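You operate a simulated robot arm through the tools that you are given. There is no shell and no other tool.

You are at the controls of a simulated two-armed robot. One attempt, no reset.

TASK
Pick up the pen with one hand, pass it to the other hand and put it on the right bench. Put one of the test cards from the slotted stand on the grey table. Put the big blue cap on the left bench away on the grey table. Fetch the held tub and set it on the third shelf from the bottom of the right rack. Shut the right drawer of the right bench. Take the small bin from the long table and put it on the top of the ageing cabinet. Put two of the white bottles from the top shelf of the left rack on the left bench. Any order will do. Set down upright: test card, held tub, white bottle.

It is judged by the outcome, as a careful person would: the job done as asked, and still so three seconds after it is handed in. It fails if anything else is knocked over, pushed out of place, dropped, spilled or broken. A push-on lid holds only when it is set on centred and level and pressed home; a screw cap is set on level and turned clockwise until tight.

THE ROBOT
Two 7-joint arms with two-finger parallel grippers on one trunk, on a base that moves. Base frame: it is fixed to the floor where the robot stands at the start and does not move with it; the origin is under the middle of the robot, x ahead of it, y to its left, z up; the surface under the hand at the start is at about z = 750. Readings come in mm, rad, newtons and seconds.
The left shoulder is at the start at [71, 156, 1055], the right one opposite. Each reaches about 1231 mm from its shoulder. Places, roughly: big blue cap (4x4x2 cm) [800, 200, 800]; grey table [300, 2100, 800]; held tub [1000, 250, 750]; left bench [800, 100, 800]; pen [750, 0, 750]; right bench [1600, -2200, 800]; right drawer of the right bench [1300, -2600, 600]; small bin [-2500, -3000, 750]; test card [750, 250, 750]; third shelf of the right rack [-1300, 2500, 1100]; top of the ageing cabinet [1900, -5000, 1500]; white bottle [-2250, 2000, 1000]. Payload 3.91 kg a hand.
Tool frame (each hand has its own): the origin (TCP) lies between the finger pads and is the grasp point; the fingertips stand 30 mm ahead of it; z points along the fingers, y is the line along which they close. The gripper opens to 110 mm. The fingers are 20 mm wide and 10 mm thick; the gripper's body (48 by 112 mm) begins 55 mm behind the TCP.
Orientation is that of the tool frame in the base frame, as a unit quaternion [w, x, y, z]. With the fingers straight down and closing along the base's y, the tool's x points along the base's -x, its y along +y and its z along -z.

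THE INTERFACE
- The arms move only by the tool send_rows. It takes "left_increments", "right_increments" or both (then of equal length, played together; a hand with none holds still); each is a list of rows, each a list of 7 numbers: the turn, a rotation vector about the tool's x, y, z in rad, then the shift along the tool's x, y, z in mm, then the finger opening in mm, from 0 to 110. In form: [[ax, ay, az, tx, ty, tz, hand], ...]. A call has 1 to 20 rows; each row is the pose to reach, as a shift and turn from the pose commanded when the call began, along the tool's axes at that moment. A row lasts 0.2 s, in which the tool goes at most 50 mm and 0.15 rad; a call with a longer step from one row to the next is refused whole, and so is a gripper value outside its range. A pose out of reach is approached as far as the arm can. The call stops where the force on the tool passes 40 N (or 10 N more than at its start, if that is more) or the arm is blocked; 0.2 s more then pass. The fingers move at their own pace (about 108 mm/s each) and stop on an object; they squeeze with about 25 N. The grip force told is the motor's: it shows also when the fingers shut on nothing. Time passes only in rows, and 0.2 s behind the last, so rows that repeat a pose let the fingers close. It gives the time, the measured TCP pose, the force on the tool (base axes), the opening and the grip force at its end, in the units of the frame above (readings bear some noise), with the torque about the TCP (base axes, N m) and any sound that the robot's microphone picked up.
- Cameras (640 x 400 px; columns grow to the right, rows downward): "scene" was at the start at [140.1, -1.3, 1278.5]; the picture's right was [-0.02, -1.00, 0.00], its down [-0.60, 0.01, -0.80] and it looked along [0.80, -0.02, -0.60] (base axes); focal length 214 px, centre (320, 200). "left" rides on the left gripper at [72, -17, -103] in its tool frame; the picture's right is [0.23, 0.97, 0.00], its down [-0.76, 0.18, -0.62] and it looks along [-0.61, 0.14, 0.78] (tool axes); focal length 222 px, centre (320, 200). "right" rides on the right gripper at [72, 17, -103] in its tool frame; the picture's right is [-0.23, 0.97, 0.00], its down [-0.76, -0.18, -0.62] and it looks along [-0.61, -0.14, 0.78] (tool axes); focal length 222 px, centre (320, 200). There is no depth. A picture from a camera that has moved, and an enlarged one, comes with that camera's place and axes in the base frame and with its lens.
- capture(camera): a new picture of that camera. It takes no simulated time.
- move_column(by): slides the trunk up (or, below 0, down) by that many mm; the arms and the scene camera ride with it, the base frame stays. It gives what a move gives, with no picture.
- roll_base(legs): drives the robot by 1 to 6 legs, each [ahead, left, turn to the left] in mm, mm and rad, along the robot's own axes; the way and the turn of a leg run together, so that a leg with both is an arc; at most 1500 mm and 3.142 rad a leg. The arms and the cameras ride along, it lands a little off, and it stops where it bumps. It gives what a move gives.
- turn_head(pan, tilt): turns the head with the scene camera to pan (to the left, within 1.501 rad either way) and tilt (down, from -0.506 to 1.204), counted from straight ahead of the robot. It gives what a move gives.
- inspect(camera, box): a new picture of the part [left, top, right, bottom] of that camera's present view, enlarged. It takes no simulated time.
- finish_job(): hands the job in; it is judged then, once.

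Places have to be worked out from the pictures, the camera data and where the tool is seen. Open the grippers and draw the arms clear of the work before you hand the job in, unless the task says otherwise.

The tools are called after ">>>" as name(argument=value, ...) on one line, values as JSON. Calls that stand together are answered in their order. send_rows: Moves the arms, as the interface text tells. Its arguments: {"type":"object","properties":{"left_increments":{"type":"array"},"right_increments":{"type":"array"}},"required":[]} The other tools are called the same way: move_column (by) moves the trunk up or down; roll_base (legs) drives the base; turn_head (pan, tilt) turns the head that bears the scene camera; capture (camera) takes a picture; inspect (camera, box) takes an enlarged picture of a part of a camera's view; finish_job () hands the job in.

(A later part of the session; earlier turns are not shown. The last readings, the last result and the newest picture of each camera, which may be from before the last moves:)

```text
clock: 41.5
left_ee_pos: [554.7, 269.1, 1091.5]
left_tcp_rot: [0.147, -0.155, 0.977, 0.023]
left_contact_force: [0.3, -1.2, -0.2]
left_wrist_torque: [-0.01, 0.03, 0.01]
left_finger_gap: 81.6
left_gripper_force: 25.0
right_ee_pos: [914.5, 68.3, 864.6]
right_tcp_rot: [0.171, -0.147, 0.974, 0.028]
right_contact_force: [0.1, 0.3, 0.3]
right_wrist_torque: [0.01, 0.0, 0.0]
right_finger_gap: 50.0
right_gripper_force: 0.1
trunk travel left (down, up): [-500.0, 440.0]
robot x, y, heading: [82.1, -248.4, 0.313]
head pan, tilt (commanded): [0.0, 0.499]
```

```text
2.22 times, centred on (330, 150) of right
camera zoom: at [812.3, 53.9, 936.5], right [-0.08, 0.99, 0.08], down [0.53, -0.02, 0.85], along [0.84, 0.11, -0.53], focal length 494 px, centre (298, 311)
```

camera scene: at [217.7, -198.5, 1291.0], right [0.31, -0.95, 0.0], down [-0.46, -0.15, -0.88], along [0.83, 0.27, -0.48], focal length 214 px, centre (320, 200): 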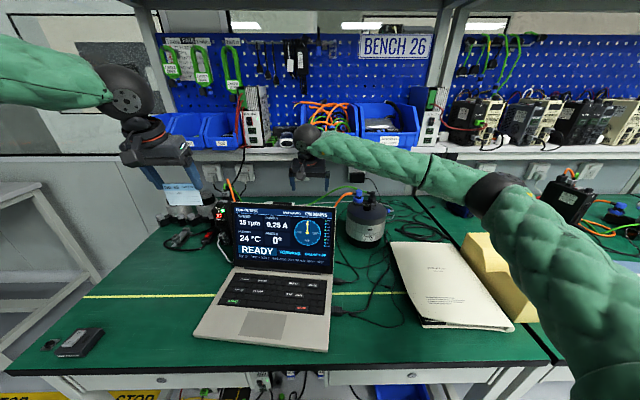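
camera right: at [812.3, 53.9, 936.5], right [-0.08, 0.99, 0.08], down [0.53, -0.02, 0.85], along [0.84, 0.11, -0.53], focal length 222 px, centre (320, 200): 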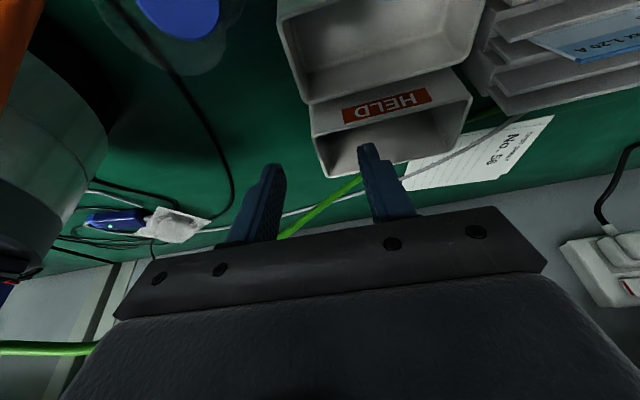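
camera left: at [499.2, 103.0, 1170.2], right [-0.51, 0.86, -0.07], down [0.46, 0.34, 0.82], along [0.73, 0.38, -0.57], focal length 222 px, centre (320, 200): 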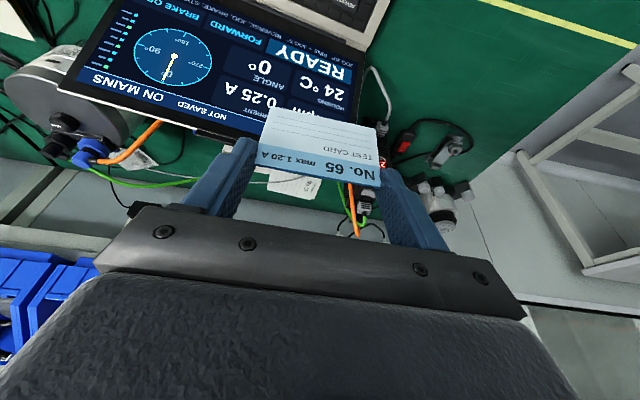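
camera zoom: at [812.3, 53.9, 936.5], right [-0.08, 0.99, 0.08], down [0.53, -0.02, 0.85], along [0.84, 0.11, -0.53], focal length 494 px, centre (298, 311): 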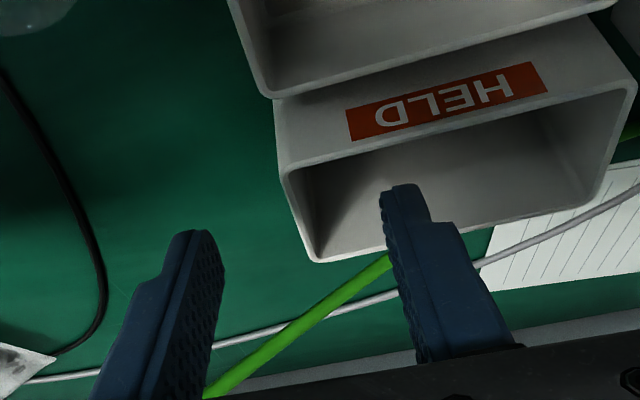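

The wall lies midway between the fingers. I go down the last 50 mm with one finger inside the tub, and check before closing.

>>> send_rows(right_increments=[[0, 0, 0, -2, 0, 25, 50], [0, 0, 0, -3.7, -0.4, 50, 50], [0, 0, 0, -3.7, -0.4, 50, 50]])

>>> inspect(camera="right", box=[200, 60, 440, 240])

```text
clock: 42.3
left_ee_pos: [555.2, 267.6, 1092.8]
left_tcp_rot: [0.148, -0.155, 0.977, 0.024]
left_contact_force: [0.2, 0.4, 0.0]
left_wrist_torque: [0.02, 0.02, 0.0]
left_finger_gap: 81.2
left_gripper_force: 24.9
right_ee_pos: [934.5, 73.8, 819.5]
right_tcp_rot: [0.17, -0.147, 0.974, 0.028]
right_contact_force: [-0.1, -1.0, -0.6]
right_wrist_torque: [-0.01, 0.01, -0.01]
right_finger_gap: 50.0
right_gripper_force: 0.1
trunk travel left (down, up): [-500.0, 440.0]
robot x, y, heading: [80.1, -241.7, 0.319]
head pan, tilt (commanded): [0.0, 0.499]
```

```text
2.22 times, centred on (320, 150) of right
camera zoom: at [831.8, 59.3, 891.4], right [-0.08, 0.99, 0.08], down [0.53, -0.02, 0.85], along [0.84, 0.11, -0.53], focal length 494 px, centre (320, 311)
```

zoom: 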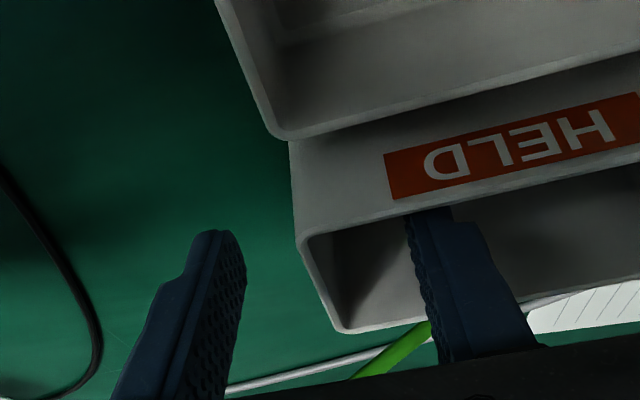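

No contact; inner finger is inside the tub. I close the right gripper on the end wall.

>>> send_rows(right_increments=[[0, 0, 0, 0, 0, 0, 25], [0, 0, 0, 0, 0, 0, 0], [0, 0, 0, 0, 0, 0, 0], [0, 0, 0, 0, 0, 0, 0]])

>>> inspect(camera="right", box=[200, 60, 440, 240])

```text
clock: 43.3
left_ee_pos: [555.3, 267.4, 1094.6]
left_tcp_rot: [0.148, -0.155, 0.976, 0.024]
left_contact_force: [0.7, 0.1, -0.3]
left_wrist_torque: [-0.02, -0.01, 0.01]
left_finger_gap: 81.5
left_gripper_force: 25.0
right_ee_pos: [933.9, 73.5, 819.0]
right_tcp_rot: [0.172, -0.147, 0.974, 0.028]
right_contact_force: [-0.9, -1.1, -0.2]
right_wrist_torque: [-0.1, -0.02, -0.04]
right_finger_gap: 2.8
right_gripper_force: 25.3
trunk travel left (down, up): [-500.0, 440.0]
robot x, y, heading: [77.8, -242.7, 0.313]
head pan, tilt (commanded): [0.0, 0.499]
```

```text
2.22 times, centred on (320, 150) of right
camera zoom: at [831.7, 59.4, 891.5], right [-0.08, 0.99, 0.08], down [0.53, -0.02, 0.85], along [0.84, 0.11, -0.53], focal length 494 px, centre (320, 311)
```

zoom: 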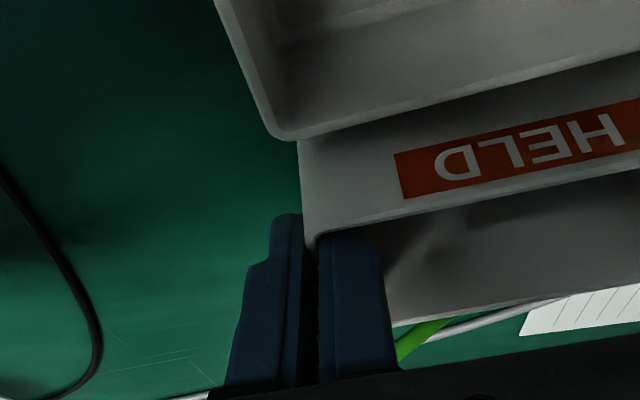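

Grip is firm on the 2.8 mm wall. I lift 50 mm first and check that the tub hangs level and nothing follows.

>>> send_rows(right_increments=[[0, 0, 0, -4, 0, -12, 0], [0, 0, 0, -8.5, 0, -23.5, 0], [0, 0, 0, -16.9, 0, -47.1, 0]])

>>> capture(camera="right")

>>> capture(camera="left")

```text
clock: 44.1
left_ee_pos: [553.6, 267.1, 1093.7]
left_tcp_rot: [0.148, -0.155, 0.977, 0.023]
left_contact_force: [-1.1, -1.2, 0.4]
left_wrist_torque: [0.0, -0.02, -0.02]
left_finger_gap: 81.4
left_gripper_force: 25.1
right_ee_pos: [935.2, 75.1, 870.5]
right_tcp_rot: [0.171, -0.147, 0.974, 0.027]
right_contact_force: [-0.1, 0.9, -0.2]
right_wrist_torque: [0.02, -0.04, 0.03]
right_finger_gap: 0.1
right_gripper_force: 24.9
trunk travel left (down, up): [-500.0, 440.0]
robot x, y, heading: [83.1, -244.8, 0.312]
head pan, tilt (commanded): [0.0, 0.499]
```

```text
taken
camera right: at [832.8, 59.9, 942.4], right [-0.08, 0.99, 0.08], down [0.53, -0.02, 0.85], along [0.84, 0.11, -0.53], focal length 222 px, centre (320, 200)
```

right: 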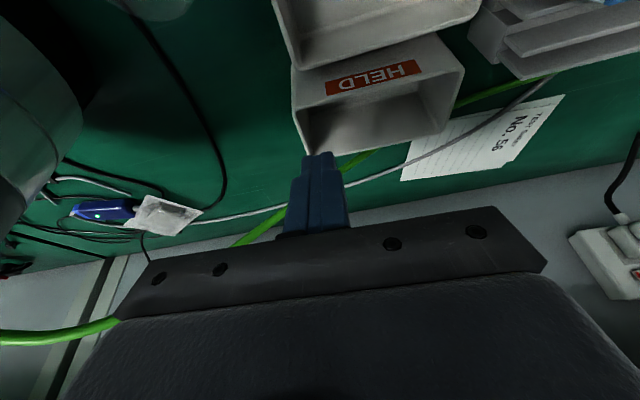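

```text
taken
camera left: at [463.3, 221.4, 1170.0], right [-0.51, 0.86, -0.07], down [0.46, 0.34, 0.82], along [0.73, 0.38, -0.57], focal length 222 px, centre (320, 200)
```

left: 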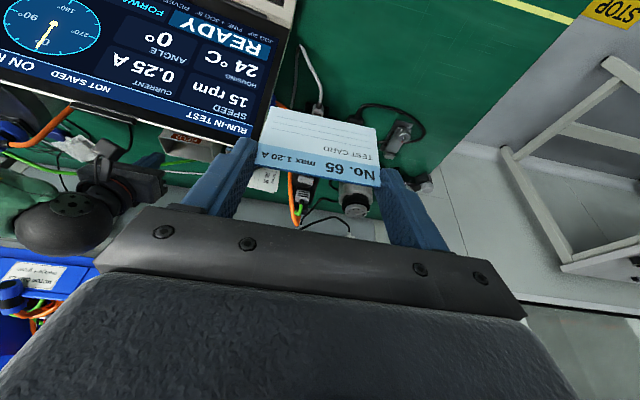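

The fingers slipped off: gap is 0 and the tub stayed on the bench. I look closely at the tub's state and the finger position.

>>> inspect(camera="right", box=[240, 20, 480, 200])

>>> inspect(camera="left", box=[130, 90, 250, 180])

```text
2.22 times, centred on (360, 110) of right
camera zoom: at [832.8, 59.9, 942.4], right [-0.08, 0.99, 0.08], down [0.53, -0.02, 0.85], along [0.84, 0.11, -0.53], focal length 494 px, centre (231, 400)
```

zoom: 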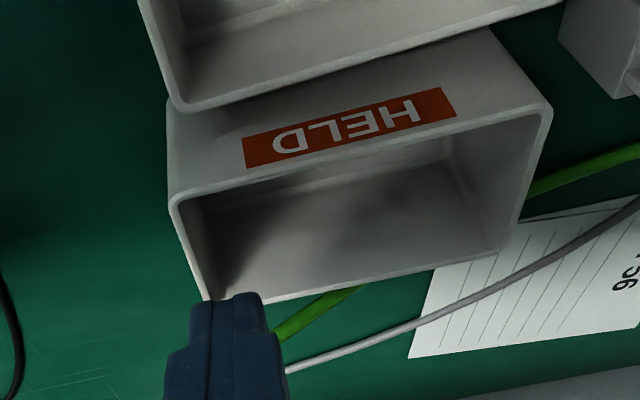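

```text
4.44 times, centred on (190, 135) of left
camera zoom: at [463.3, 221.4, 1170.0], right [-0.51, 0.86, -0.07], down [0.46, 0.34, 0.82], along [0.73, 0.38, -0.57], focal length 987 px, centre (898, 489)
```

zoom: 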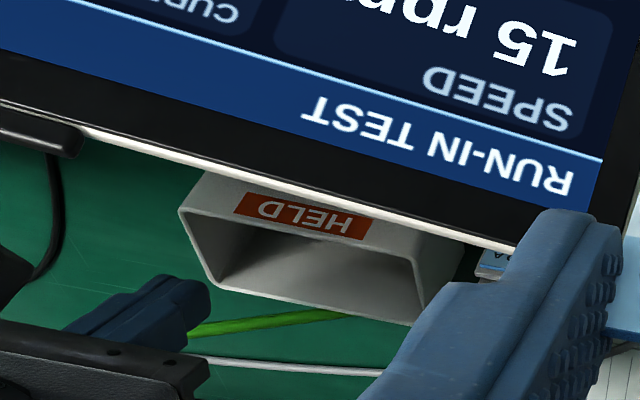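

The tub is upright, only a few mm shifted. Its end walls appear strongly tapered, which would explain the slip; I zoom in to measure the taper.

>>> inspect(camera="right", box=[280, 40, 400, 160])

>>> inspect(camera="left", box=[150, 115, 220, 165])

```text
3.33 times, centred on (340, 100) of right
camera zoom: at [832.8, 59.9, 942.4], right [-0.08, 0.99, 0.08], down [0.53, -0.02, 0.85], along [0.84, 0.11, -0.53], focal length 740 px, centre (253, 533)
```

zoom: 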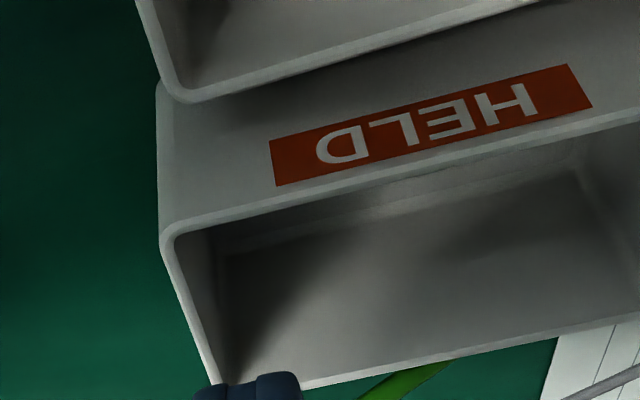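

```text
8.00 times, centred on (185, 140) of left
camera zoom: at [463.3, 221.4, 1170.0], right [-0.51, 0.86, -0.07], down [0.46, 0.34, 0.82], along [0.73, 0.38, -0.57], focal length 1777 px, centre (1400, 680)
```

zoom: 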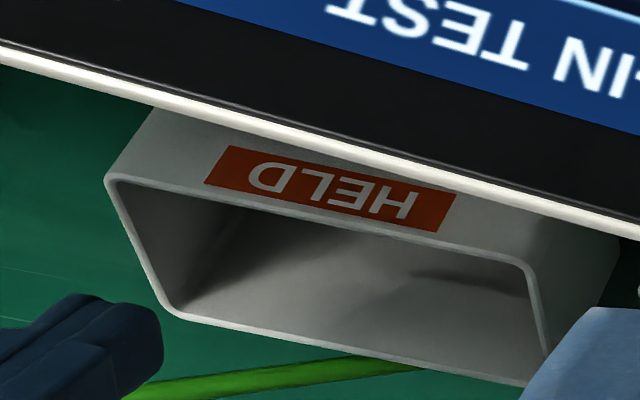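

The walls are actually near vertical, so the slip came from too little hold. Before retrying I raise the hand and check the pen and cup, since the camera housing passed near them.

>>> send_rows(right_increments=[[0, 0, 0, 0, 0, -40, 20], [0, 0, 0, 0, 0, -80, 50], [0, 0, 0, 0, 0, -120, 50]])

>>> capture(camera="right")

>>> inspect(camera="right", box=[180, 0, 340, 120])

```text
clock: 44.9
left_ee_pos: [553.2, 268.2, 1095.4]
left_tcp_rot: [0.148, -0.155, 0.976, 0.024]
left_contact_force: [-0.5, -0.3, 0.7]
left_wrist_torque: [-0.05, -0.03, 0.01]
left_finger_gap: 81.4
left_gripper_force: 24.5
right_ee_pos: [896.1, 63.1, 985.5]
right_tcp_rot: [0.172, -0.147, 0.974, 0.028]
right_contact_force: [0.0, 0.2, -0.7]
right_wrist_torque: [-0.02, 0.0, -0.03]
right_finger_gap: 50.1
right_gripper_force: 0.1
trunk travel left (down, up): [-500.0, 440.0]
robot x, y, heading: [84.2, -242.1, 0.318]
head pan, tilt (commanded): [0.0, 0.499]
```

```text
taken
camera right: at [793.3, 48.6, 1058.4], right [-0.08, 0.99, 0.08], down [0.53, -0.02, 0.85], along [0.84, 0.11, -0.53], focal length 222 px, centre (320, 200)
```

right: 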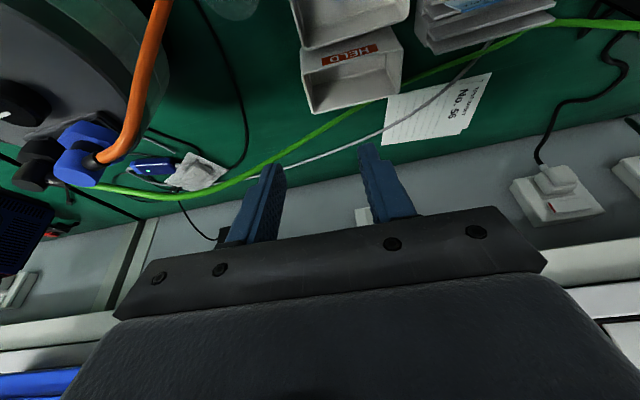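

```text
3.33 times, centred on (260, 60) of right
camera zoom: at [793.3, 48.6, 1058.4], right [-0.08, 0.99, 0.08], down [0.53, -0.02, 0.85], along [0.84, 0.11, -0.53], focal length 740 px, centre (520, 667)
```

zoom: 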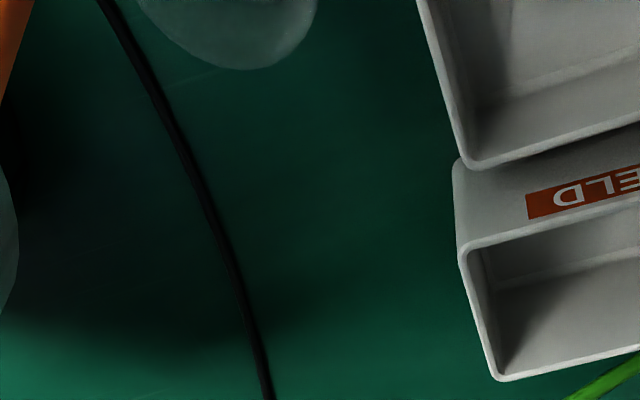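

I step the hand back to bring the pen into view.

>>> send_rows(right_increments=[[0, 0, 0, 40, 0, -15, 50], [0, 0, 0, 80, 0, -28, 50]])

>>> inspect(camera="right", box=[200, 0, 440, 180])

```text
clock: 45.5
left_ee_pos: [554.8, 268.7, 1093.3]
left_tcp_rot: [0.147, -0.155, 0.977, 0.023]
left_contact_force: [-0.6, -0.7, -0.4]
left_wrist_torque: [0.01, 0.01, 0.03]
left_finger_gap: 81.4
left_gripper_force: 24.7
right_ee_pos: [814.9, 37.9, 982.6]
right_tcp_rot: [0.171, -0.146, 0.974, 0.027]
right_contact_force: [-0.2, 0.1, -0.1]
right_wrist_torque: [-0.02, -0.03, 0.01]
right_finger_gap: 50.0
right_gripper_force: 0.0
trunk travel left (down, up): [-500.0, 440.0]
robot x, y, heading: [82.4, -241.5, 0.318]
head pan, tilt (commanded): [0.0, 0.499]
```

```text
2.22 times, centred on (320, 90) of right
camera zoom: at [712.6, 23.4, 1054.6], right [-0.08, 0.99, 0.08], down [0.53, -0.02, 0.85], along [0.84, 0.11, -0.53], focal length 494 px, centre (320, 444)
```

zoom: 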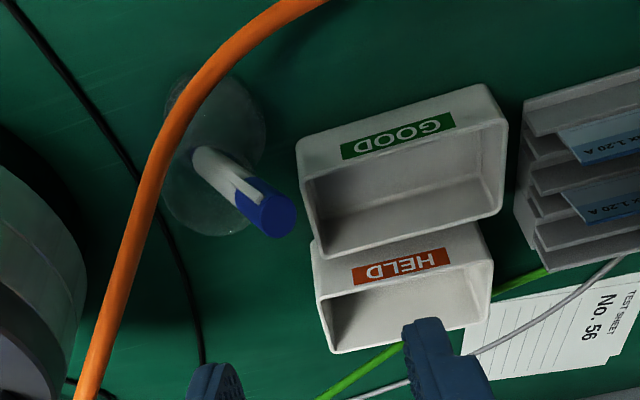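

The pen and cup are undisturbed. A safer grasp is to straddle the tub's 106 mm length with the gripper fully open (110 mm), centered at about base [932,115]. I move to a pre-grasp over the tub's center.

>>> send_rows(right_increments=[[0, 0, 0, -20, 13, 27, 110], [0, 0, 0, -40, 26, 54, 110], [0, 0, 0, -60, 39.6, 81.7, 110], [0, 0, 0, -60, 39.6, 81.7, 110]])

>>> capture(camera="right")

>>> inspect(camera="right", box=[200, 60, 440, 240])

```text
clock: 46.5
left_ee_pos: [553.3, 267.8, 1093.7]
left_tcp_rot: [0.148, -0.153, 0.977, 0.023]
left_contact_force: [0.7, 0.0, 1.4]
left_wrist_torque: [0.0, 0.02, 0.01]
left_finger_gap: 81.2
left_gripper_force: 25.1
right_ee_pos: [883.0, 101.6, 923.4]
right_tcp_rot: [0.172, -0.147, 0.974, 0.029]
right_contact_force: [-0.1, -0.3, 0.6]
right_wrist_torque: [-0.01, 0.0, 0.0]
right_finger_gap: 110.0
right_gripper_force: 0.0
trunk travel left (down, up): [-500.0, 440.0]
robot x, y, heading: [76.8, -243.4, 0.315]
head pan, tilt (commanded): [0.0, 0.499]
```

```text
taken
camera right: at [781.2, 85.8, 995.8], right [-0.08, 0.99, 0.08], down [0.53, -0.02, 0.85], along [0.84, 0.11, -0.53], focal length 222 px, centre (320, 200)
```

right: 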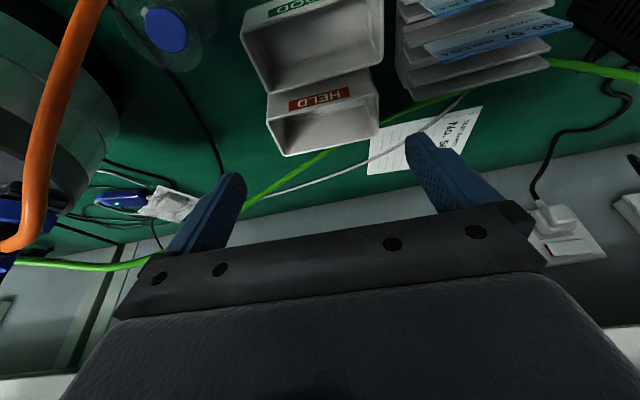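

```text
2.22 times, centred on (320, 150) of right
camera zoom: at [781.2, 85.8, 995.8], right [-0.08, 0.99, 0.08], down [0.53, -0.02, 0.85], along [0.84, 0.11, -0.53], focal length 494 px, centre (320, 311)
```

zoom: 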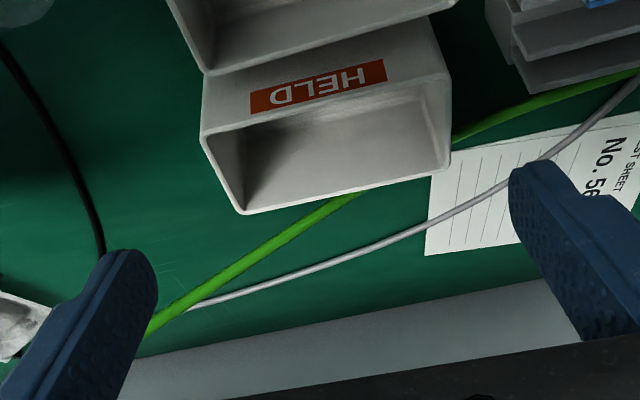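

Tub center is 1 mm left of the hand's axis. I descend to just above the rim with that correction and check the clearances at both ends.

>>> send_rows(right_increments=[[0, 0, -0.005, 0, 1, 35, 110], [0, 0, -0.005, -0.5, 1, 66, 110], [0, 0, -0.005, -0.5, 1, 66, 110]])

>>> capture(camera="right")

>>> inspect(camera="right", box=[160, 60, 480, 260])

```text
clock: 47.3
left_ee_pos: [553.0, 268.1, 1092.9]
left_tcp_rot: [0.148, -0.155, 0.977, 0.024]
left_contact_force: [1.0, 0.0, -0.3]
left_wrist_torque: [0.0, 0.02, 0.04]
left_finger_gap: 81.3
left_gripper_force: 24.9
right_ee_pos: [905.9, 110.1, 863.7]
right_tcp_rot: [0.172, -0.148, 0.974, 0.027]
right_contact_force: [0.0, -0.7, -0.2]
right_wrist_torque: [0.02, 0.03, -0.01]
right_finger_gap: 110.0
right_gripper_force: 0.1
trunk travel left (down, up): [-500.0, 440.0]
robot x, y, heading: [80.8, -244.6, 0.309]
head pan, tilt (commanded): [0.0, 0.499]
```

```text
taken
camera right: at [804.1, 95.0, 935.5], right [-0.09, 0.99, 0.08], down [0.53, -0.02, 0.85], along [0.84, 0.12, -0.53], focal length 222 px, centre (320, 200)
```

right: 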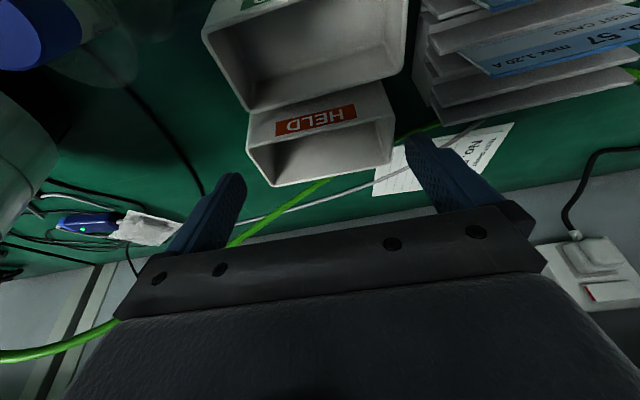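

```text
2.00 times, centred on (320, 160) of right
camera zoom: at [804.1, 95.0, 935.5], right [-0.09, 0.99, 0.08], down [0.53, -0.02, 0.85], along [0.84, 0.12, -0.53], focal length 444 px, centre (320, 280)
```

zoom: 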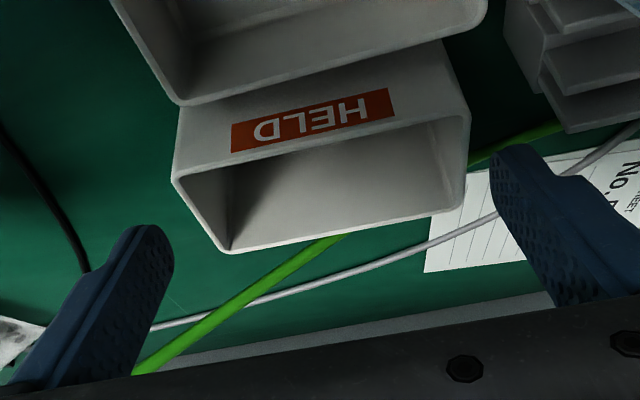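

Both ends fit with about 1–2 mm clearance; I shift 0.8 mm left and ease down in small steps, watching force.

>>> send_rows(right_increments=[[0, 0, 0, -0.2, 0.8, 10, 110], [0, 0, 0, -0.4, 0.8, 18, 110], [0, 0, 0, -0.5, 0.8, 26, 110], [0, 0, 0, -0.5, 0.8, 30, 110]])

>>> inspect(camera="right", box=[160, 60, 480, 260])

```text
clock: 48.3
left_ee_pos: [553.4, 266.8, 1095.8]
left_tcp_rot: [0.149, -0.154, 0.977, 0.024]
left_contact_force: [0.5, 0.4, 0.6]
left_wrist_torque: [0.05, -0.04, 0.0]
left_finger_gap: 81.6
left_gripper_force: 24.9
right_ee_pos: [915.7, 111.9, 843.5]
right_tcp_rot: [0.175, -0.149, 0.973, 0.03]
right_contact_force: [-5.4, -5.0, 34.4]
right_wrist_torque: [-1.34, -0.25, -0.03]
right_finger_gap: 110.0
right_gripper_force: 0.0
trunk travel left (down, up): [-500.0, 440.0]
robot x, y, heading: [79.7, -243.9, 0.314]
head pan, tilt (commanded): [0.0, 0.499]
```

```text
2.00 times, centred on (320, 160) of right
camera zoom: at [812.2, 97.5, 914.5], right [-0.09, 0.99, 0.08], down [0.53, -0.02, 0.85], along [0.84, 0.12, -0.52], focal length 444 px, centre (320, 280)
```

zoom: 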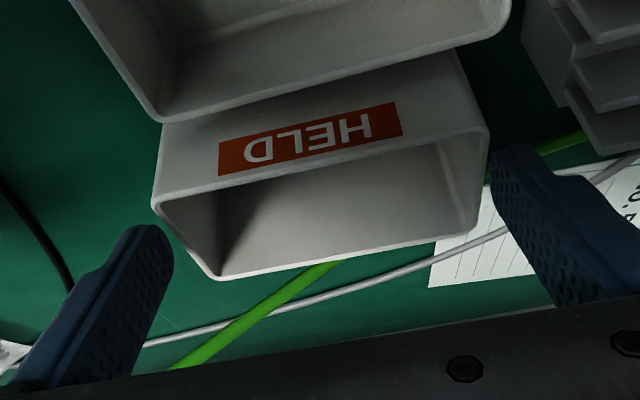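

Contact of about 34 N occurred at rim height, mainly on the right side. I back off 12 mm and inspect both fingertips closely.

>>> send_rows(right_increments=[[0, 0, 0, 0, 0, -6, 110], [0, 0, 0, 0, 0, -10, 110]])

>>> inspect(camera="right", box=[200, 120, 300, 220])

>>> inspect(camera="right", box=[360, 90, 460, 190])

```text
clock: 48.9
left_ee_pos: [553.5, 267.3, 1093.9]
left_tcp_rot: [0.148, -0.154, 0.977, 0.023]
left_contact_force: [0.4, -0.4, 0.4]
left_wrist_torque: [0.0, 0.0, 0.02]
left_finger_gap: 81.8
left_gripper_force: 25.0
right_ee_pos: [912.0, 112.3, 843.3]
right_tcp_rot: [0.172, -0.15, 0.973, 0.027]
right_contact_force: [1.6, 0.4, 8.3]
right_wrist_torque: [-0.14, -0.07, -0.01]
right_finger_gap: 109.9
right_gripper_force: 0.1
trunk travel left (down, up): [-500.0, 440.0]
robot x, y, heading: [80.8, -242.3, 0.313]
head pan, tilt (commanded): [0.0, 0.499]
```

```text
4.00 times, centred on (250, 170) of right
camera zoom: at [809.8, 97.1, 915.8], right [-0.09, 0.99, 0.08], down [0.53, -0.02, 0.85], along [0.84, 0.12, -0.53], focal length 888 px, centre (600, 320)
```

zoom: 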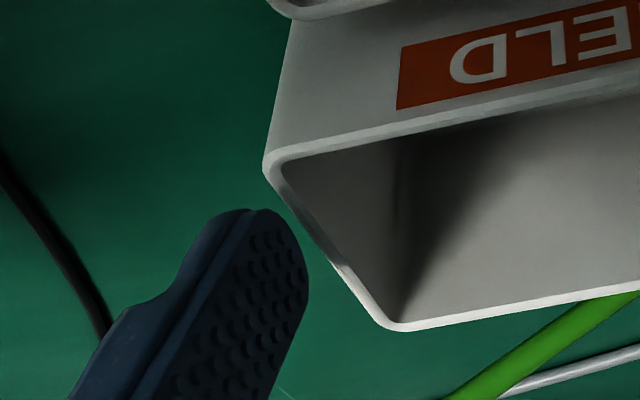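

```text
4.00 times, centred on (410, 140) of right
camera zoom: at [809.8, 97.1, 915.8], right [-0.09, 0.99, 0.08], down [0.53, -0.02, 0.85], along [0.84, 0.12, -0.53], focal length 888 px, centre (-40, 440)
```

zoom: 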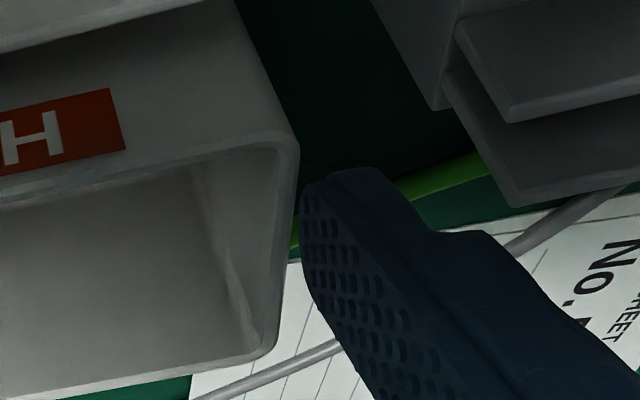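

The tub is about 108–109 mm long, too tight to straddle. There is now a ~40 mm gap between its left end and the stand, so I will instead pinch the left end wall with deeper overlap, away from the pen. I rise and shift to a pre-grasp there.

>>> send_rows(right_increments=[[0, 0, 0, 1.5, 0, -25, 110], [0, 0, 0, 2.7, 0, -46.6, 110], [0, 0, 0, 2.7, 27, -46.6, 60], [0, 0, 0, 2.7, 54.5, -46.6, 30], [0, 0, 0, 2.7, 54.5, -46.6, 30]])

>>> capture(camera="right")

>>> inspect(camera="right", box=[180, 60, 460, 240])

```text
clock: 50.1
left_ee_pos: [555.4, 268.2, 1093.5]
left_tcp_rot: [0.146, -0.154, 0.977, 0.023]
left_contact_force: [-0.4, 0.0, 0.1]
left_wrist_torque: [0.0, 0.01, -0.01]
left_finger_gap: 81.7
left_gripper_force: 24.8
right_ee_pos: [874.6, 158.5, 887.4]
right_tcp_rot: [0.172, -0.149, 0.974, 0.027]
right_contact_force: [-0.9, 0.6, 1.1]
right_wrist_torque: [-0.04, -0.01, 0.01]
right_finger_gap: 30.1
right_gripper_force: 0.1
trunk travel left (down, up): [-500.0, 440.0]
robot x, y, heading: [79.9, -247.8, 0.31]
head pan, tilt (commanded): [0.0, 0.499]
```

```text
taken
camera right: at [772.8, 144.0, 958.8], right [-0.09, 0.99, 0.08], down [0.53, -0.02, 0.85], along [0.84, 0.12, -0.53], focal length 222 px, centre (320, 200)
```

right: 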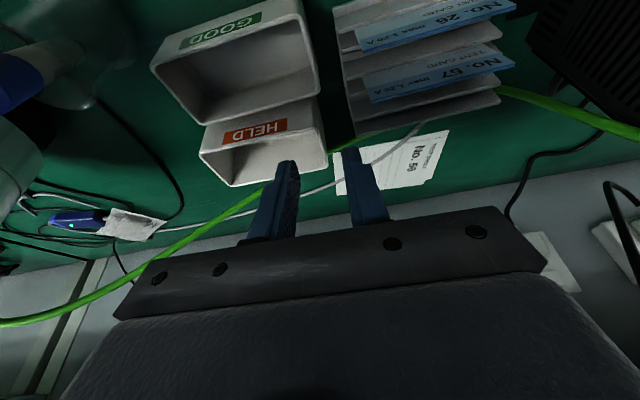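

```text
2.22 times, centred on (320, 150) of right
camera zoom: at [772.8, 144.0, 958.8], right [-0.09, 0.99, 0.08], down [0.53, -0.02, 0.85], along [0.84, 0.12, -0.53], focal length 494 px, centre (320, 311)
```

zoom: 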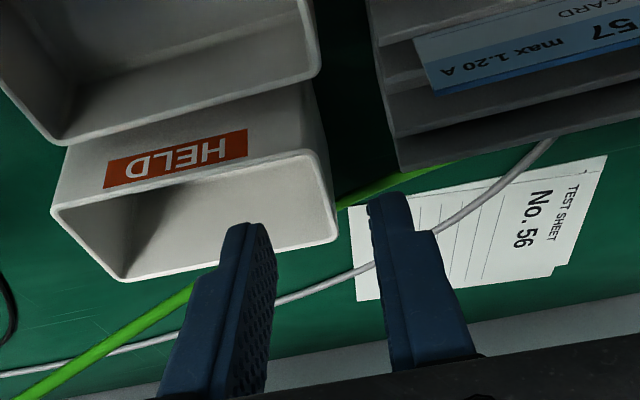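

The left end wall's middle is at base [918,170,814], nearly on the hand's axis, with 12 mm clearance to the stand. I descend 87 mm along the tool and check.

>>> send_rows(right_increments=[[0, 0, 0, -2, -1.1, 30, 30], [0, 0, 0, -3.5, -1.1, 60, 30], [0, 0, 0, -5, -1.1, 86.8, 30], [0, 0, 0, -5, -1.1, 86.8, 30]])

>>> inspect(camera="right", box=[180, 60, 460, 240])

```text
clock: 51.1
left_ee_pos: [553.9, 267.8, 1094.0]
left_tcp_rot: [0.148, -0.155, 0.977, 0.023]
left_contact_force: [0.5, 0.0, -0.3]
left_wrist_torque: [-0.02, -0.01, 0.01]
left_finger_gap: 81.4
left_gripper_force: 25.1
right_ee_pos: [907.8, 166.0, 808.5]
right_tcp_rot: [0.172, -0.15, 0.973, 0.027]
right_contact_force: [1.2, 0.0, 0.4]
right_wrist_torque: [-0.02, -0.01, -0.04]
right_finger_gap: 30.1
right_gripper_force: 0.3
trunk travel left (down, up): [-500.0, 440.0]
robot x, y, heading: [81.4, -241.5, 0.312]
head pan, tilt (commanded): [0.0, 0.499]
```

```text
2.22 times, centred on (320, 150) of right
camera zoom: at [806.0, 151.9, 879.7], right [-0.09, 0.99, 0.08], down [0.53, -0.02, 0.85], along [0.84, 0.12, -0.53], focal length 494 px, centre (320, 311)
```

zoom: 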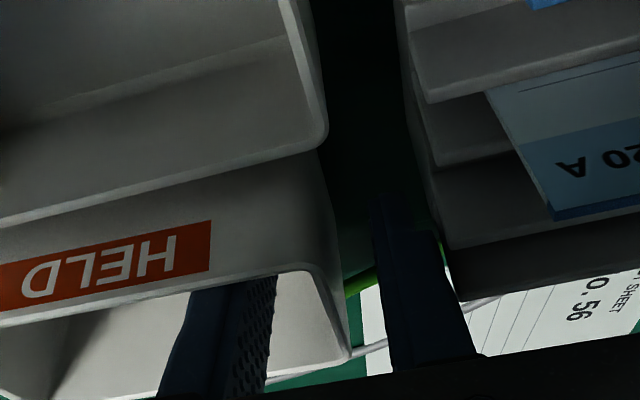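

Clear on both sides. I close on the left end wall and then lift in 5 mm steps while watching.

>>> send_rows(right_increments=[[0, 0, 0, 0, 0, 0, 15], [0, 0, 0, 0, 0, 0, 0], [0, 0, 0, 0, 0, 0, 0], [0, 0, 0, 0, 0, 0, 0]])

>>> send_rows(right_increments=[[0, 0, 0, -1, 0, -2.8, 0], [0, 0, 0, -2, 0, -5.6, 0], [0, 0, 0, -3.4, 0, -9.4, 0], [0, 0, 0, -3.4, 0, -9.4, 0]])

>>> capture(camera="right")

>>> inspect(camera="left", box=[100, 90, 260, 190])

```text
clock: 52.1
left_ee_pos: [555.7, 269.0, 1092.3]
left_tcp_rot: [0.147, -0.155, 0.977, 0.023]
left_contact_force: [-0.4, -0.2, 0.0]
left_wrist_torque: [0.01, 0.04, 0.01]
left_finger_gap: 81.7
left_gripper_force: 25.5
right_ee_pos: [909.0, 167.4, 806.8]
right_tcp_rot: [0.172, -0.149, 0.973, 0.026]
right_contact_force: [-0.1, 0.4, 1.1]
right_wrist_torque: [0.0, 0.06, -0.02]
right_finger_gap: 2.7
right_gripper_force: 24.6
trunk travel left (down, up): [-500.0, 440.0]
robot x, y, heading: [79.2, -240.8, 0.313]
head pan, tilt (commanded): [0.0, 0.499]
```

```text
clock: 53.1
left_ee_pos: [555.6, 268.0, 1093.1]
left_tcp_rot: [0.147, -0.155, 0.977, 0.023]
left_contact_force: [0.6, -0.3, -1.3]
left_wrist_torque: [0.01, -0.02, 0.03]
left_finger_gap: 81.4
left_gripper_force: 24.8
right_ee_pos: [910.0, 168.0, 817.4]
right_tcp_rot: [0.171, -0.149, 0.973, 0.027]
right_contact_force: [0.8, 0.3, -1.4]
right_wrist_torque: [0.06, 0.01, -0.01]
right_finger_gap: 2.8
right_gripper_force: 25.3
trunk travel left (down, up): [-500.0, 440.0]
robot x, y, heading: [83.3, -246.6, 0.316]
head pan, tilt (commanded): [0.0, 0.499]
```

```text
taken
camera right: at [808.2, 152.9, 889.3], right [-0.09, 0.99, 0.08], down [0.53, -0.02, 0.85], along [0.84, 0.12, -0.53], focal length 222 px, centre (320, 200)
```

right: 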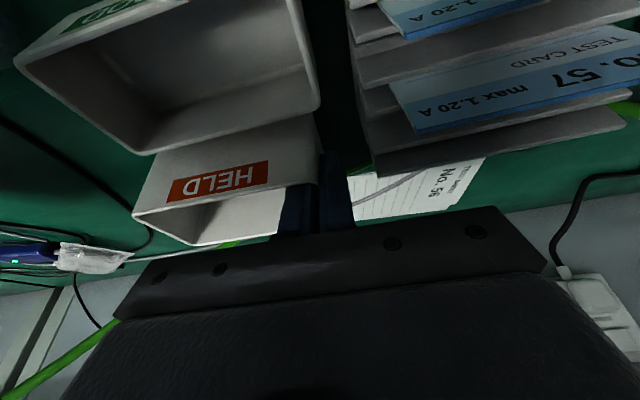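

```text
4.00 times, centred on (180, 140) of left
camera zoom: at [464.3, 221.6, 1169.5], right [-0.51, 0.86, -0.07], down [0.46, 0.34, 0.82], along [0.73, 0.38, -0.57], focal length 888 px, centre (880, 440)
```

zoom: 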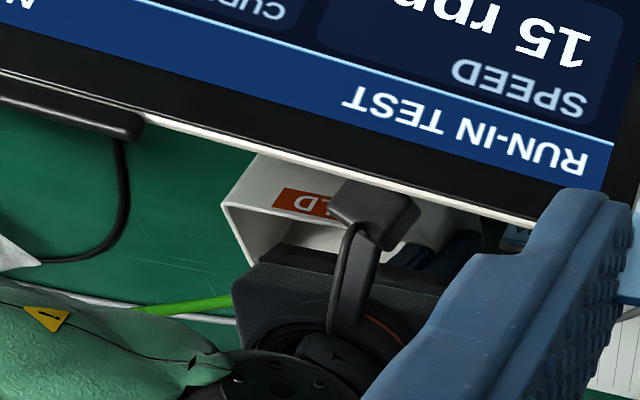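

Gap still 2.8 mm with about 1.4 N load, so the tub seems to rise with the fingers. I lift another 20 mm slowly.

>>> send_rows(right_increments=[[0, 0, 0, -1.7, 0, -4.7, 0], [0, 0, 0, -3.4, 0, -9.4, 0], [0, 0, 0, -5.1, 0, -14.1, 0], [0, 0, 0, -6.8, 0, -18.8, 0], [0, 0, 0, -6.8, 0, -18.8, 0]])

>>> capture(camera="right")

>>> inspect(camera="right", box=[120, 100, 400, 260])

```text
clock: 54.3
left_ee_pos: [554.3, 267.1, 1093.8]
left_tcp_rot: [0.146, -0.155, 0.977, 0.023]
left_contact_force: [-0.5, 0.2, 0.3]
left_wrist_torque: [0.0, 0.02, -0.03]
left_finger_gap: 81.4
left_gripper_force: 25.4
right_ee_pos: [910.5, 165.1, 837.6]
right_tcp_rot: [0.171, -0.148, 0.974, 0.027]
right_contact_force: [0.4, 0.7, -1.8]
right_wrist_torque: [0.07, 0.06, 0.0]
right_finger_gap: 2.6
right_gripper_force: 24.7
trunk travel left (down, up): [-500.0, 440.0]
robot x, y, heading: [81.5, -244.1, 0.316]
head pan, tilt (commanded): [0.0, 0.499]
```

```text
taken
camera right: at [808.2, 152.2, 909.7], right [-0.09, 0.99, 0.08], down [0.53, -0.02, 0.85], along [0.84, 0.12, -0.53], focal length 222 px, centre (320, 200)
```

right: 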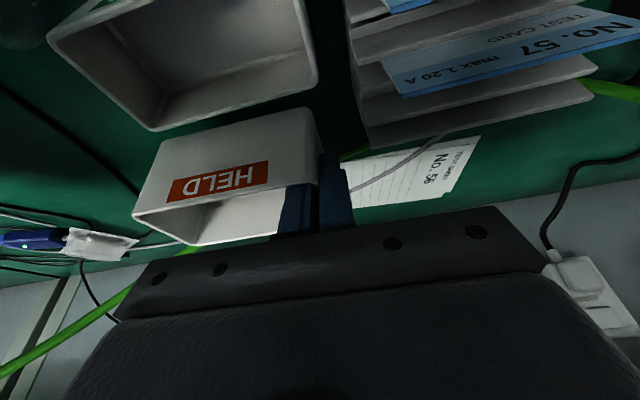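

```text
2.29 times, centred on (260, 180) of right
camera zoom: at [808.2, 152.2, 909.7], right [-0.09, 0.99, 0.08], down [0.53, -0.02, 0.85], along [0.84, 0.12, -0.53], focal length 508 px, centre (457, 246)
```

zoom: 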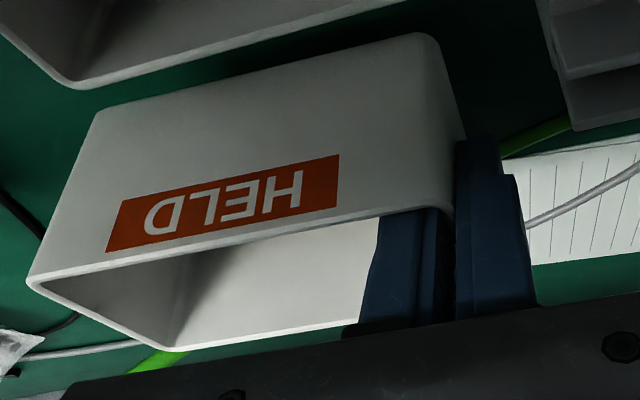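

The tub is lifting with the hand (load ≈1.8 N). I continue up 110 mm, then back over the laptop.

>>> send_rows(right_increments=[[0, 0, 0, -10.1, 0, -28.2, 0], [0, 0, 0, -20.3, 0, -56.5, 0], [0, 0, 0, -30.4, 0, -84.7, 0], [0, 0, 0, -37.2, 0, -103.5, 0]])

>>> capture(camera="right")

```text
clock: 55.3
left_ee_pos: [555.3, 266.8, 1094.2]
left_tcp_rot: [0.147, -0.155, 0.977, 0.023]
left_contact_force: [-0.1, 0.5, -0.3]
left_wrist_torque: [-0.02, 0.01, -0.02]
left_finger_gap: 81.5
left_gripper_force: 25.5
right_ee_pos: [909.6, 166.8, 947.8]
right_tcp_rot: [0.172, -0.15, 0.973, 0.027]
right_contact_force: [-0.3, 0.0, -1.6]
right_wrist_torque: [0.08, 0.01, -0.01]
right_finger_gap: 2.9
right_gripper_force: 25.2
trunk travel left (down, up): [-500.0, 440.0]
robot x, y, heading: [79.8, -241.4, 0.317]
head pan, tilt (commanded): [0.0, 0.499]
```

```text
taken
camera right: at [807.6, 152.0, 1019.6], right [-0.09, 0.99, 0.08], down [0.53, -0.02, 0.85], along [0.84, 0.12, -0.53], focal length 222 px, centre (320, 200)
```

right: 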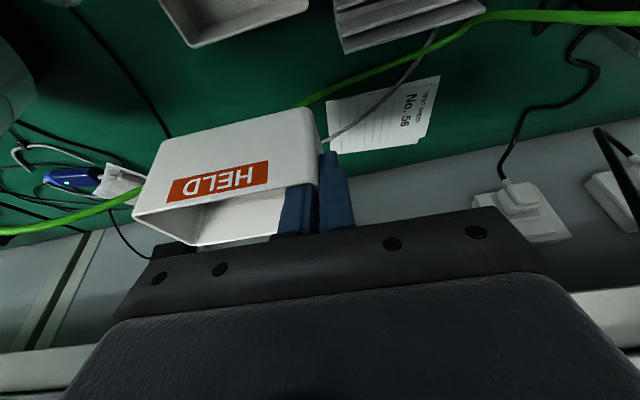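

The tub hangs steadily and level. I bring it back over the laptop.

>>> send_rows(right_increments=[[0, 0, 0, 21.5, 0, -29, 0], [0, 0, 0, 39.6, 0, -67.3, 0], [0, 0, 0, 51.3, 0, -108.7, 0], [0, 0, 0, 58.2, -4, -148.4, 0], [0, 0, 0, 97.2, -14, -173, 0], [0, 0, 0, 137.9, -28, -192.9, 0], [0, 0, 0, 178, -48, -208.2, 0], [0, 0, 0, 218, -70, -222, 0], [0, 0, 0, 250, -95, -234, 0]])

>>> capture(camera="scene")

>>> capture(camera="right")

```text
clock: 57.3
left_ee_pos: [553.6, 268.4, 1094.5]
left_tcp_rot: [0.147, -0.155, 0.977, 0.025]
left_contact_force: [-0.5, -0.7, 0.2]
left_wrist_torque: [0.03, 0.0, -0.01]
left_finger_gap: 81.6
left_gripper_force: 24.8
right_ee_pos: [637.6, -23.3, 1081.5]
right_tcp_rot: [0.172, -0.149, 0.973, 0.029]
right_contact_force: [0.5, -0.3, -1.0]
right_wrist_torque: [0.09, 0.04, 0.02]
right_finger_gap: 2.7
right_gripper_force: 24.9
trunk travel left (down, up): [-500.0, 440.0]
robot x, y, heading: [79.6, -242.5, 0.313]
head pan, tilt (commanded): [0.0, 0.499]
```

```text
taken
camera scene: at [216.9, -199.9, 1291.2], right [0.31, -0.95, 0.0], down [-0.46, -0.15, -0.88], along [0.83, 0.27, -0.48], focal length 214 px, centre (320, 200)
```

scene: 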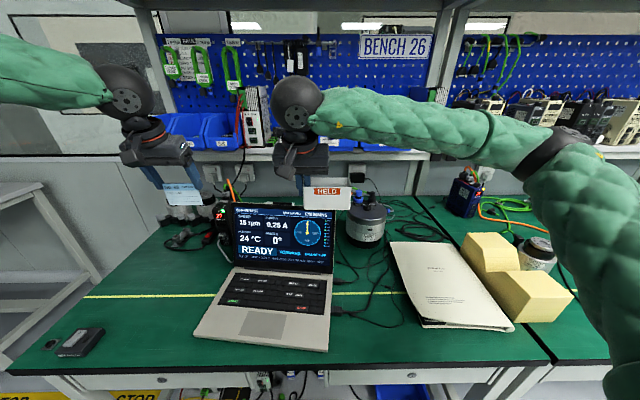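

```text
taken
camera right: at [534.9, -38.2, 1153.1], right [-0.09, 0.99, 0.08], down [0.53, -0.02, 0.85], along [0.84, 0.12, -0.53], focal length 222 px, centre (320, 200)
```

right: 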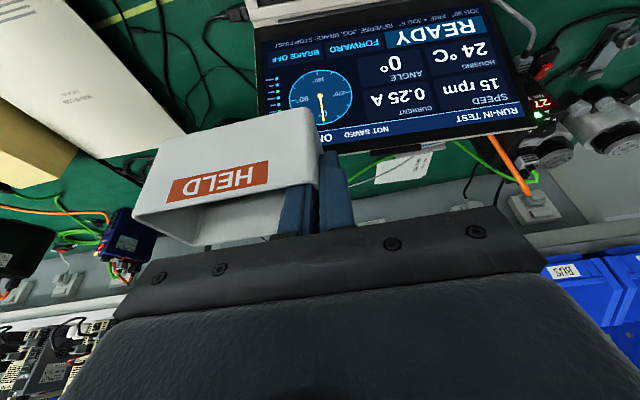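

Both card and tub are held. Next I check the floor to the left with the head camera before driving sideways to the grey table.

>>> turn_head(pan=1.3, tilt=0.45)

>>> capture(camera="scene")

```text
clock: 58.8
left_ee_pos: [554.6, 268.4, 1093.5]
left_tcp_rot: [0.146, -0.154, 0.977, 0.022]
left_contact_force: [0.8, -0.4, 0.8]
left_wrist_torque: [0.01, -0.02, -0.01]
left_finger_gap: 81.2
left_gripper_force: 25.2
right_ee_pos: [637.0, -22.9, 1079.5]
right_tcp_rot: [0.172, -0.149, 0.973, 0.027]
right_contact_force: [0.3, 0.9, -1.6]
right_wrist_torque: [0.06, -0.01, 0.02]
right_finger_gap: 2.6
right_gripper_force: 24.8
trunk travel left (down, up): [-500.0, 440.0]
robot x, y, heading: [79.8, -242.5, 0.316]
head pan, tilt (commanded): [1.3, 0.45]
```

```text
taken
camera scene: at [126.6, -135.3, 1295.6], right [1.0, 0.04, 0.0], down [0.02, -0.44, -0.9], along [-0.04, 0.9, -0.44], focal length 214 px, centre (320, 200)
```

scene: 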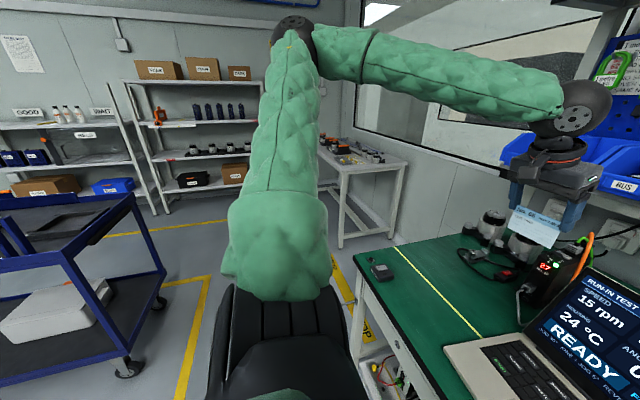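

The cart is well clear (about 0.7 m behind the path). I drive left 800 mm, then check again.

>>> roll_base(legs=[[0, 800, 0]])

>>> capture(camera="scene")

>>> capture(camera="left")

```text
clock: 63.1
left_ee_pos: [308.1, 1044.2, 1093.9]
left_tcp_rot: [0.148, -0.152, 0.977, 0.023]
left_contact_force: [-0.1, -0.6, 0.1]
left_wrist_torque: [-0.01, -0.03, 0.03]
left_finger_gap: 81.3
left_gripper_force: 25.3
right_ee_pos: [389.0, 754.1, 1080.9]
right_tcp_rot: [0.171, -0.145, 0.974, 0.026]
right_contact_force: [0.4, -0.3, -0.8]
right_wrist_torque: [0.02, 0.03, 0.03]
right_finger_gap: 2.8
right_gripper_force: 24.9
trunk travel left (down, up): [-500.0, 440.0]
robot x, y, heading: [-171.0, 537.0, 0.308]
head pan, tilt (commanded): [1.3, 0.45]
```

```text
taken
camera scene: at [-122.8, 644.9, 1295.5], right [1.0, 0.04, 0.0], down [0.02, -0.44, -0.9], along [-0.03, 0.9, -0.44], focal length 214 px, centre (320, 200)
```

scene: 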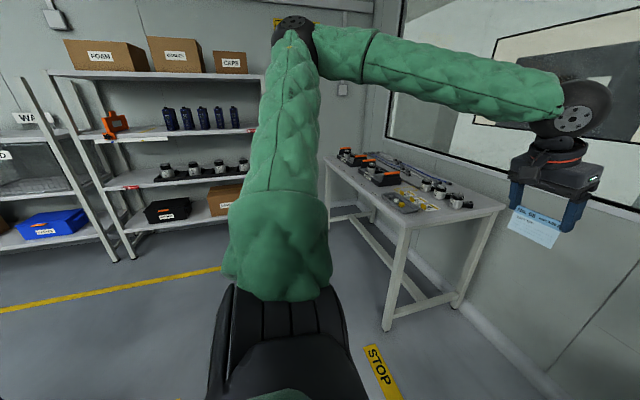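

```text
taken
camera left: at [217.2, 999.3, 1169.5], right [-0.5, 0.86, -0.07], down [0.46, 0.33, 0.82], along [0.73, 0.38, -0.57], focal length 222 px, centre (320, 200)
```

left: 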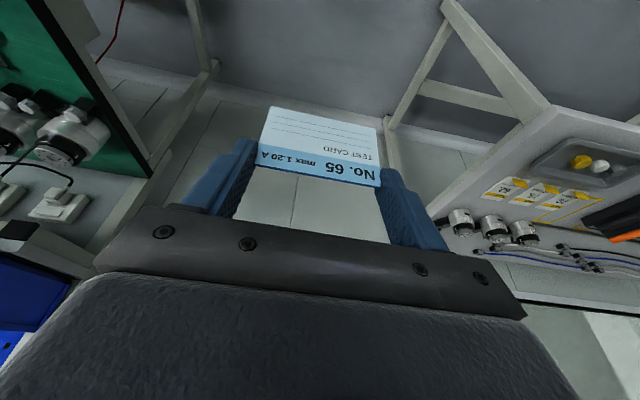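

The table top is at z≈752 with its near-front corner at about base [223,1478]; there is a free corner area before the cap tray. I zoom on the held card to measure its angle in the hand.

>>> inspect(camera="left", box=[240, 90, 400, 200])

>>> inspect(camera="scene", box=[320, 130, 520, 255])

>>> inspect(camera="left", box=[400, 80, 640, 270])

```text
3.64 times, centred on (320, 145) of left
camera zoom: at [217.2, 999.3, 1169.5], right [-0.5, 0.86, -0.07], down [0.46, 0.33, 0.82], along [0.73, 0.38, -0.57], focal length 808 px, centre (320, 400)
```

zoom: 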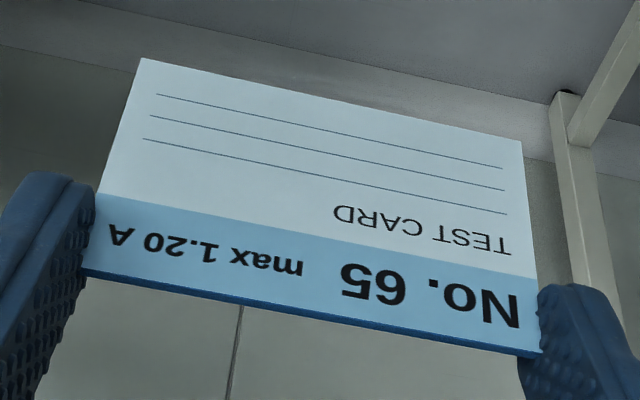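

```text
3.20 times, centred on (420, 192) of scene
camera zoom: at [-122.8, 644.9, 1295.5], right [1.0, 0.04, 0.0], down [0.02, -0.44, -0.9], along [-0.03, 0.9, -0.44], focal length 686 px, centre (0, 224)
```

zoom: 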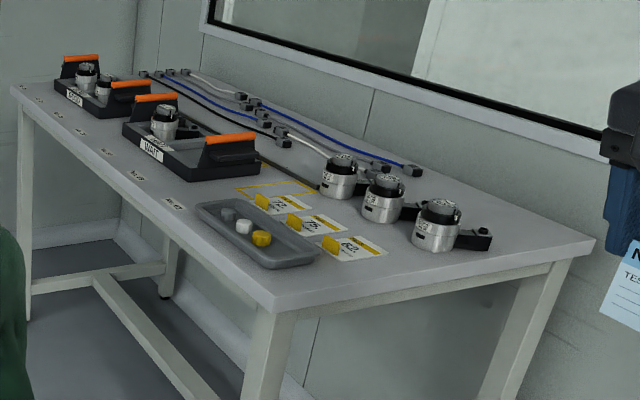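

```text
2.11 times, centred on (520, 175) of left
camera zoom: at [217.2, 999.3, 1169.5], right [-0.5, 0.86, -0.07], down [0.46, 0.33, 0.82], along [0.73, 0.38, -0.57], focal length 468 px, centre (-101, 253)
```

zoom: 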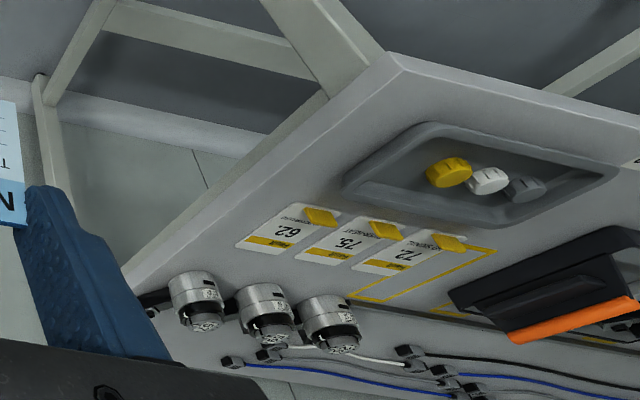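

I zoom on the card from the head camera, which sees it nearly edge-on, to get its tilt precisely.

>>> inspect(camera="scene", box=[490, 180, 610, 260])

```text
5.00 times, centred on (550, 220) of scene
camera zoom: at [-122.8, 644.9, 1295.5], right [1.0, 0.04, 0.0], down [0.02, -0.44, -0.9], along [-0.03, 0.9, -0.44], focal length 1072 px, centre (-830, 100)
```

zoom: 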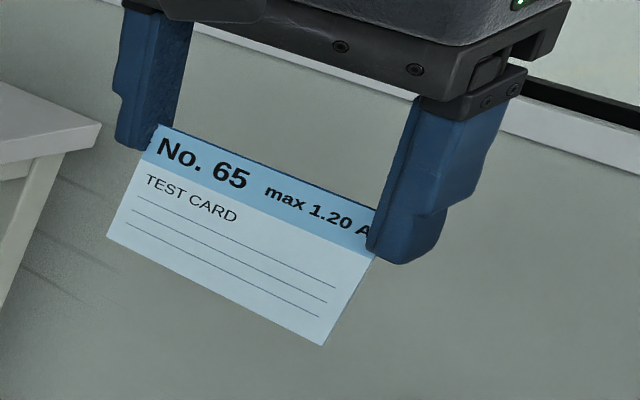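

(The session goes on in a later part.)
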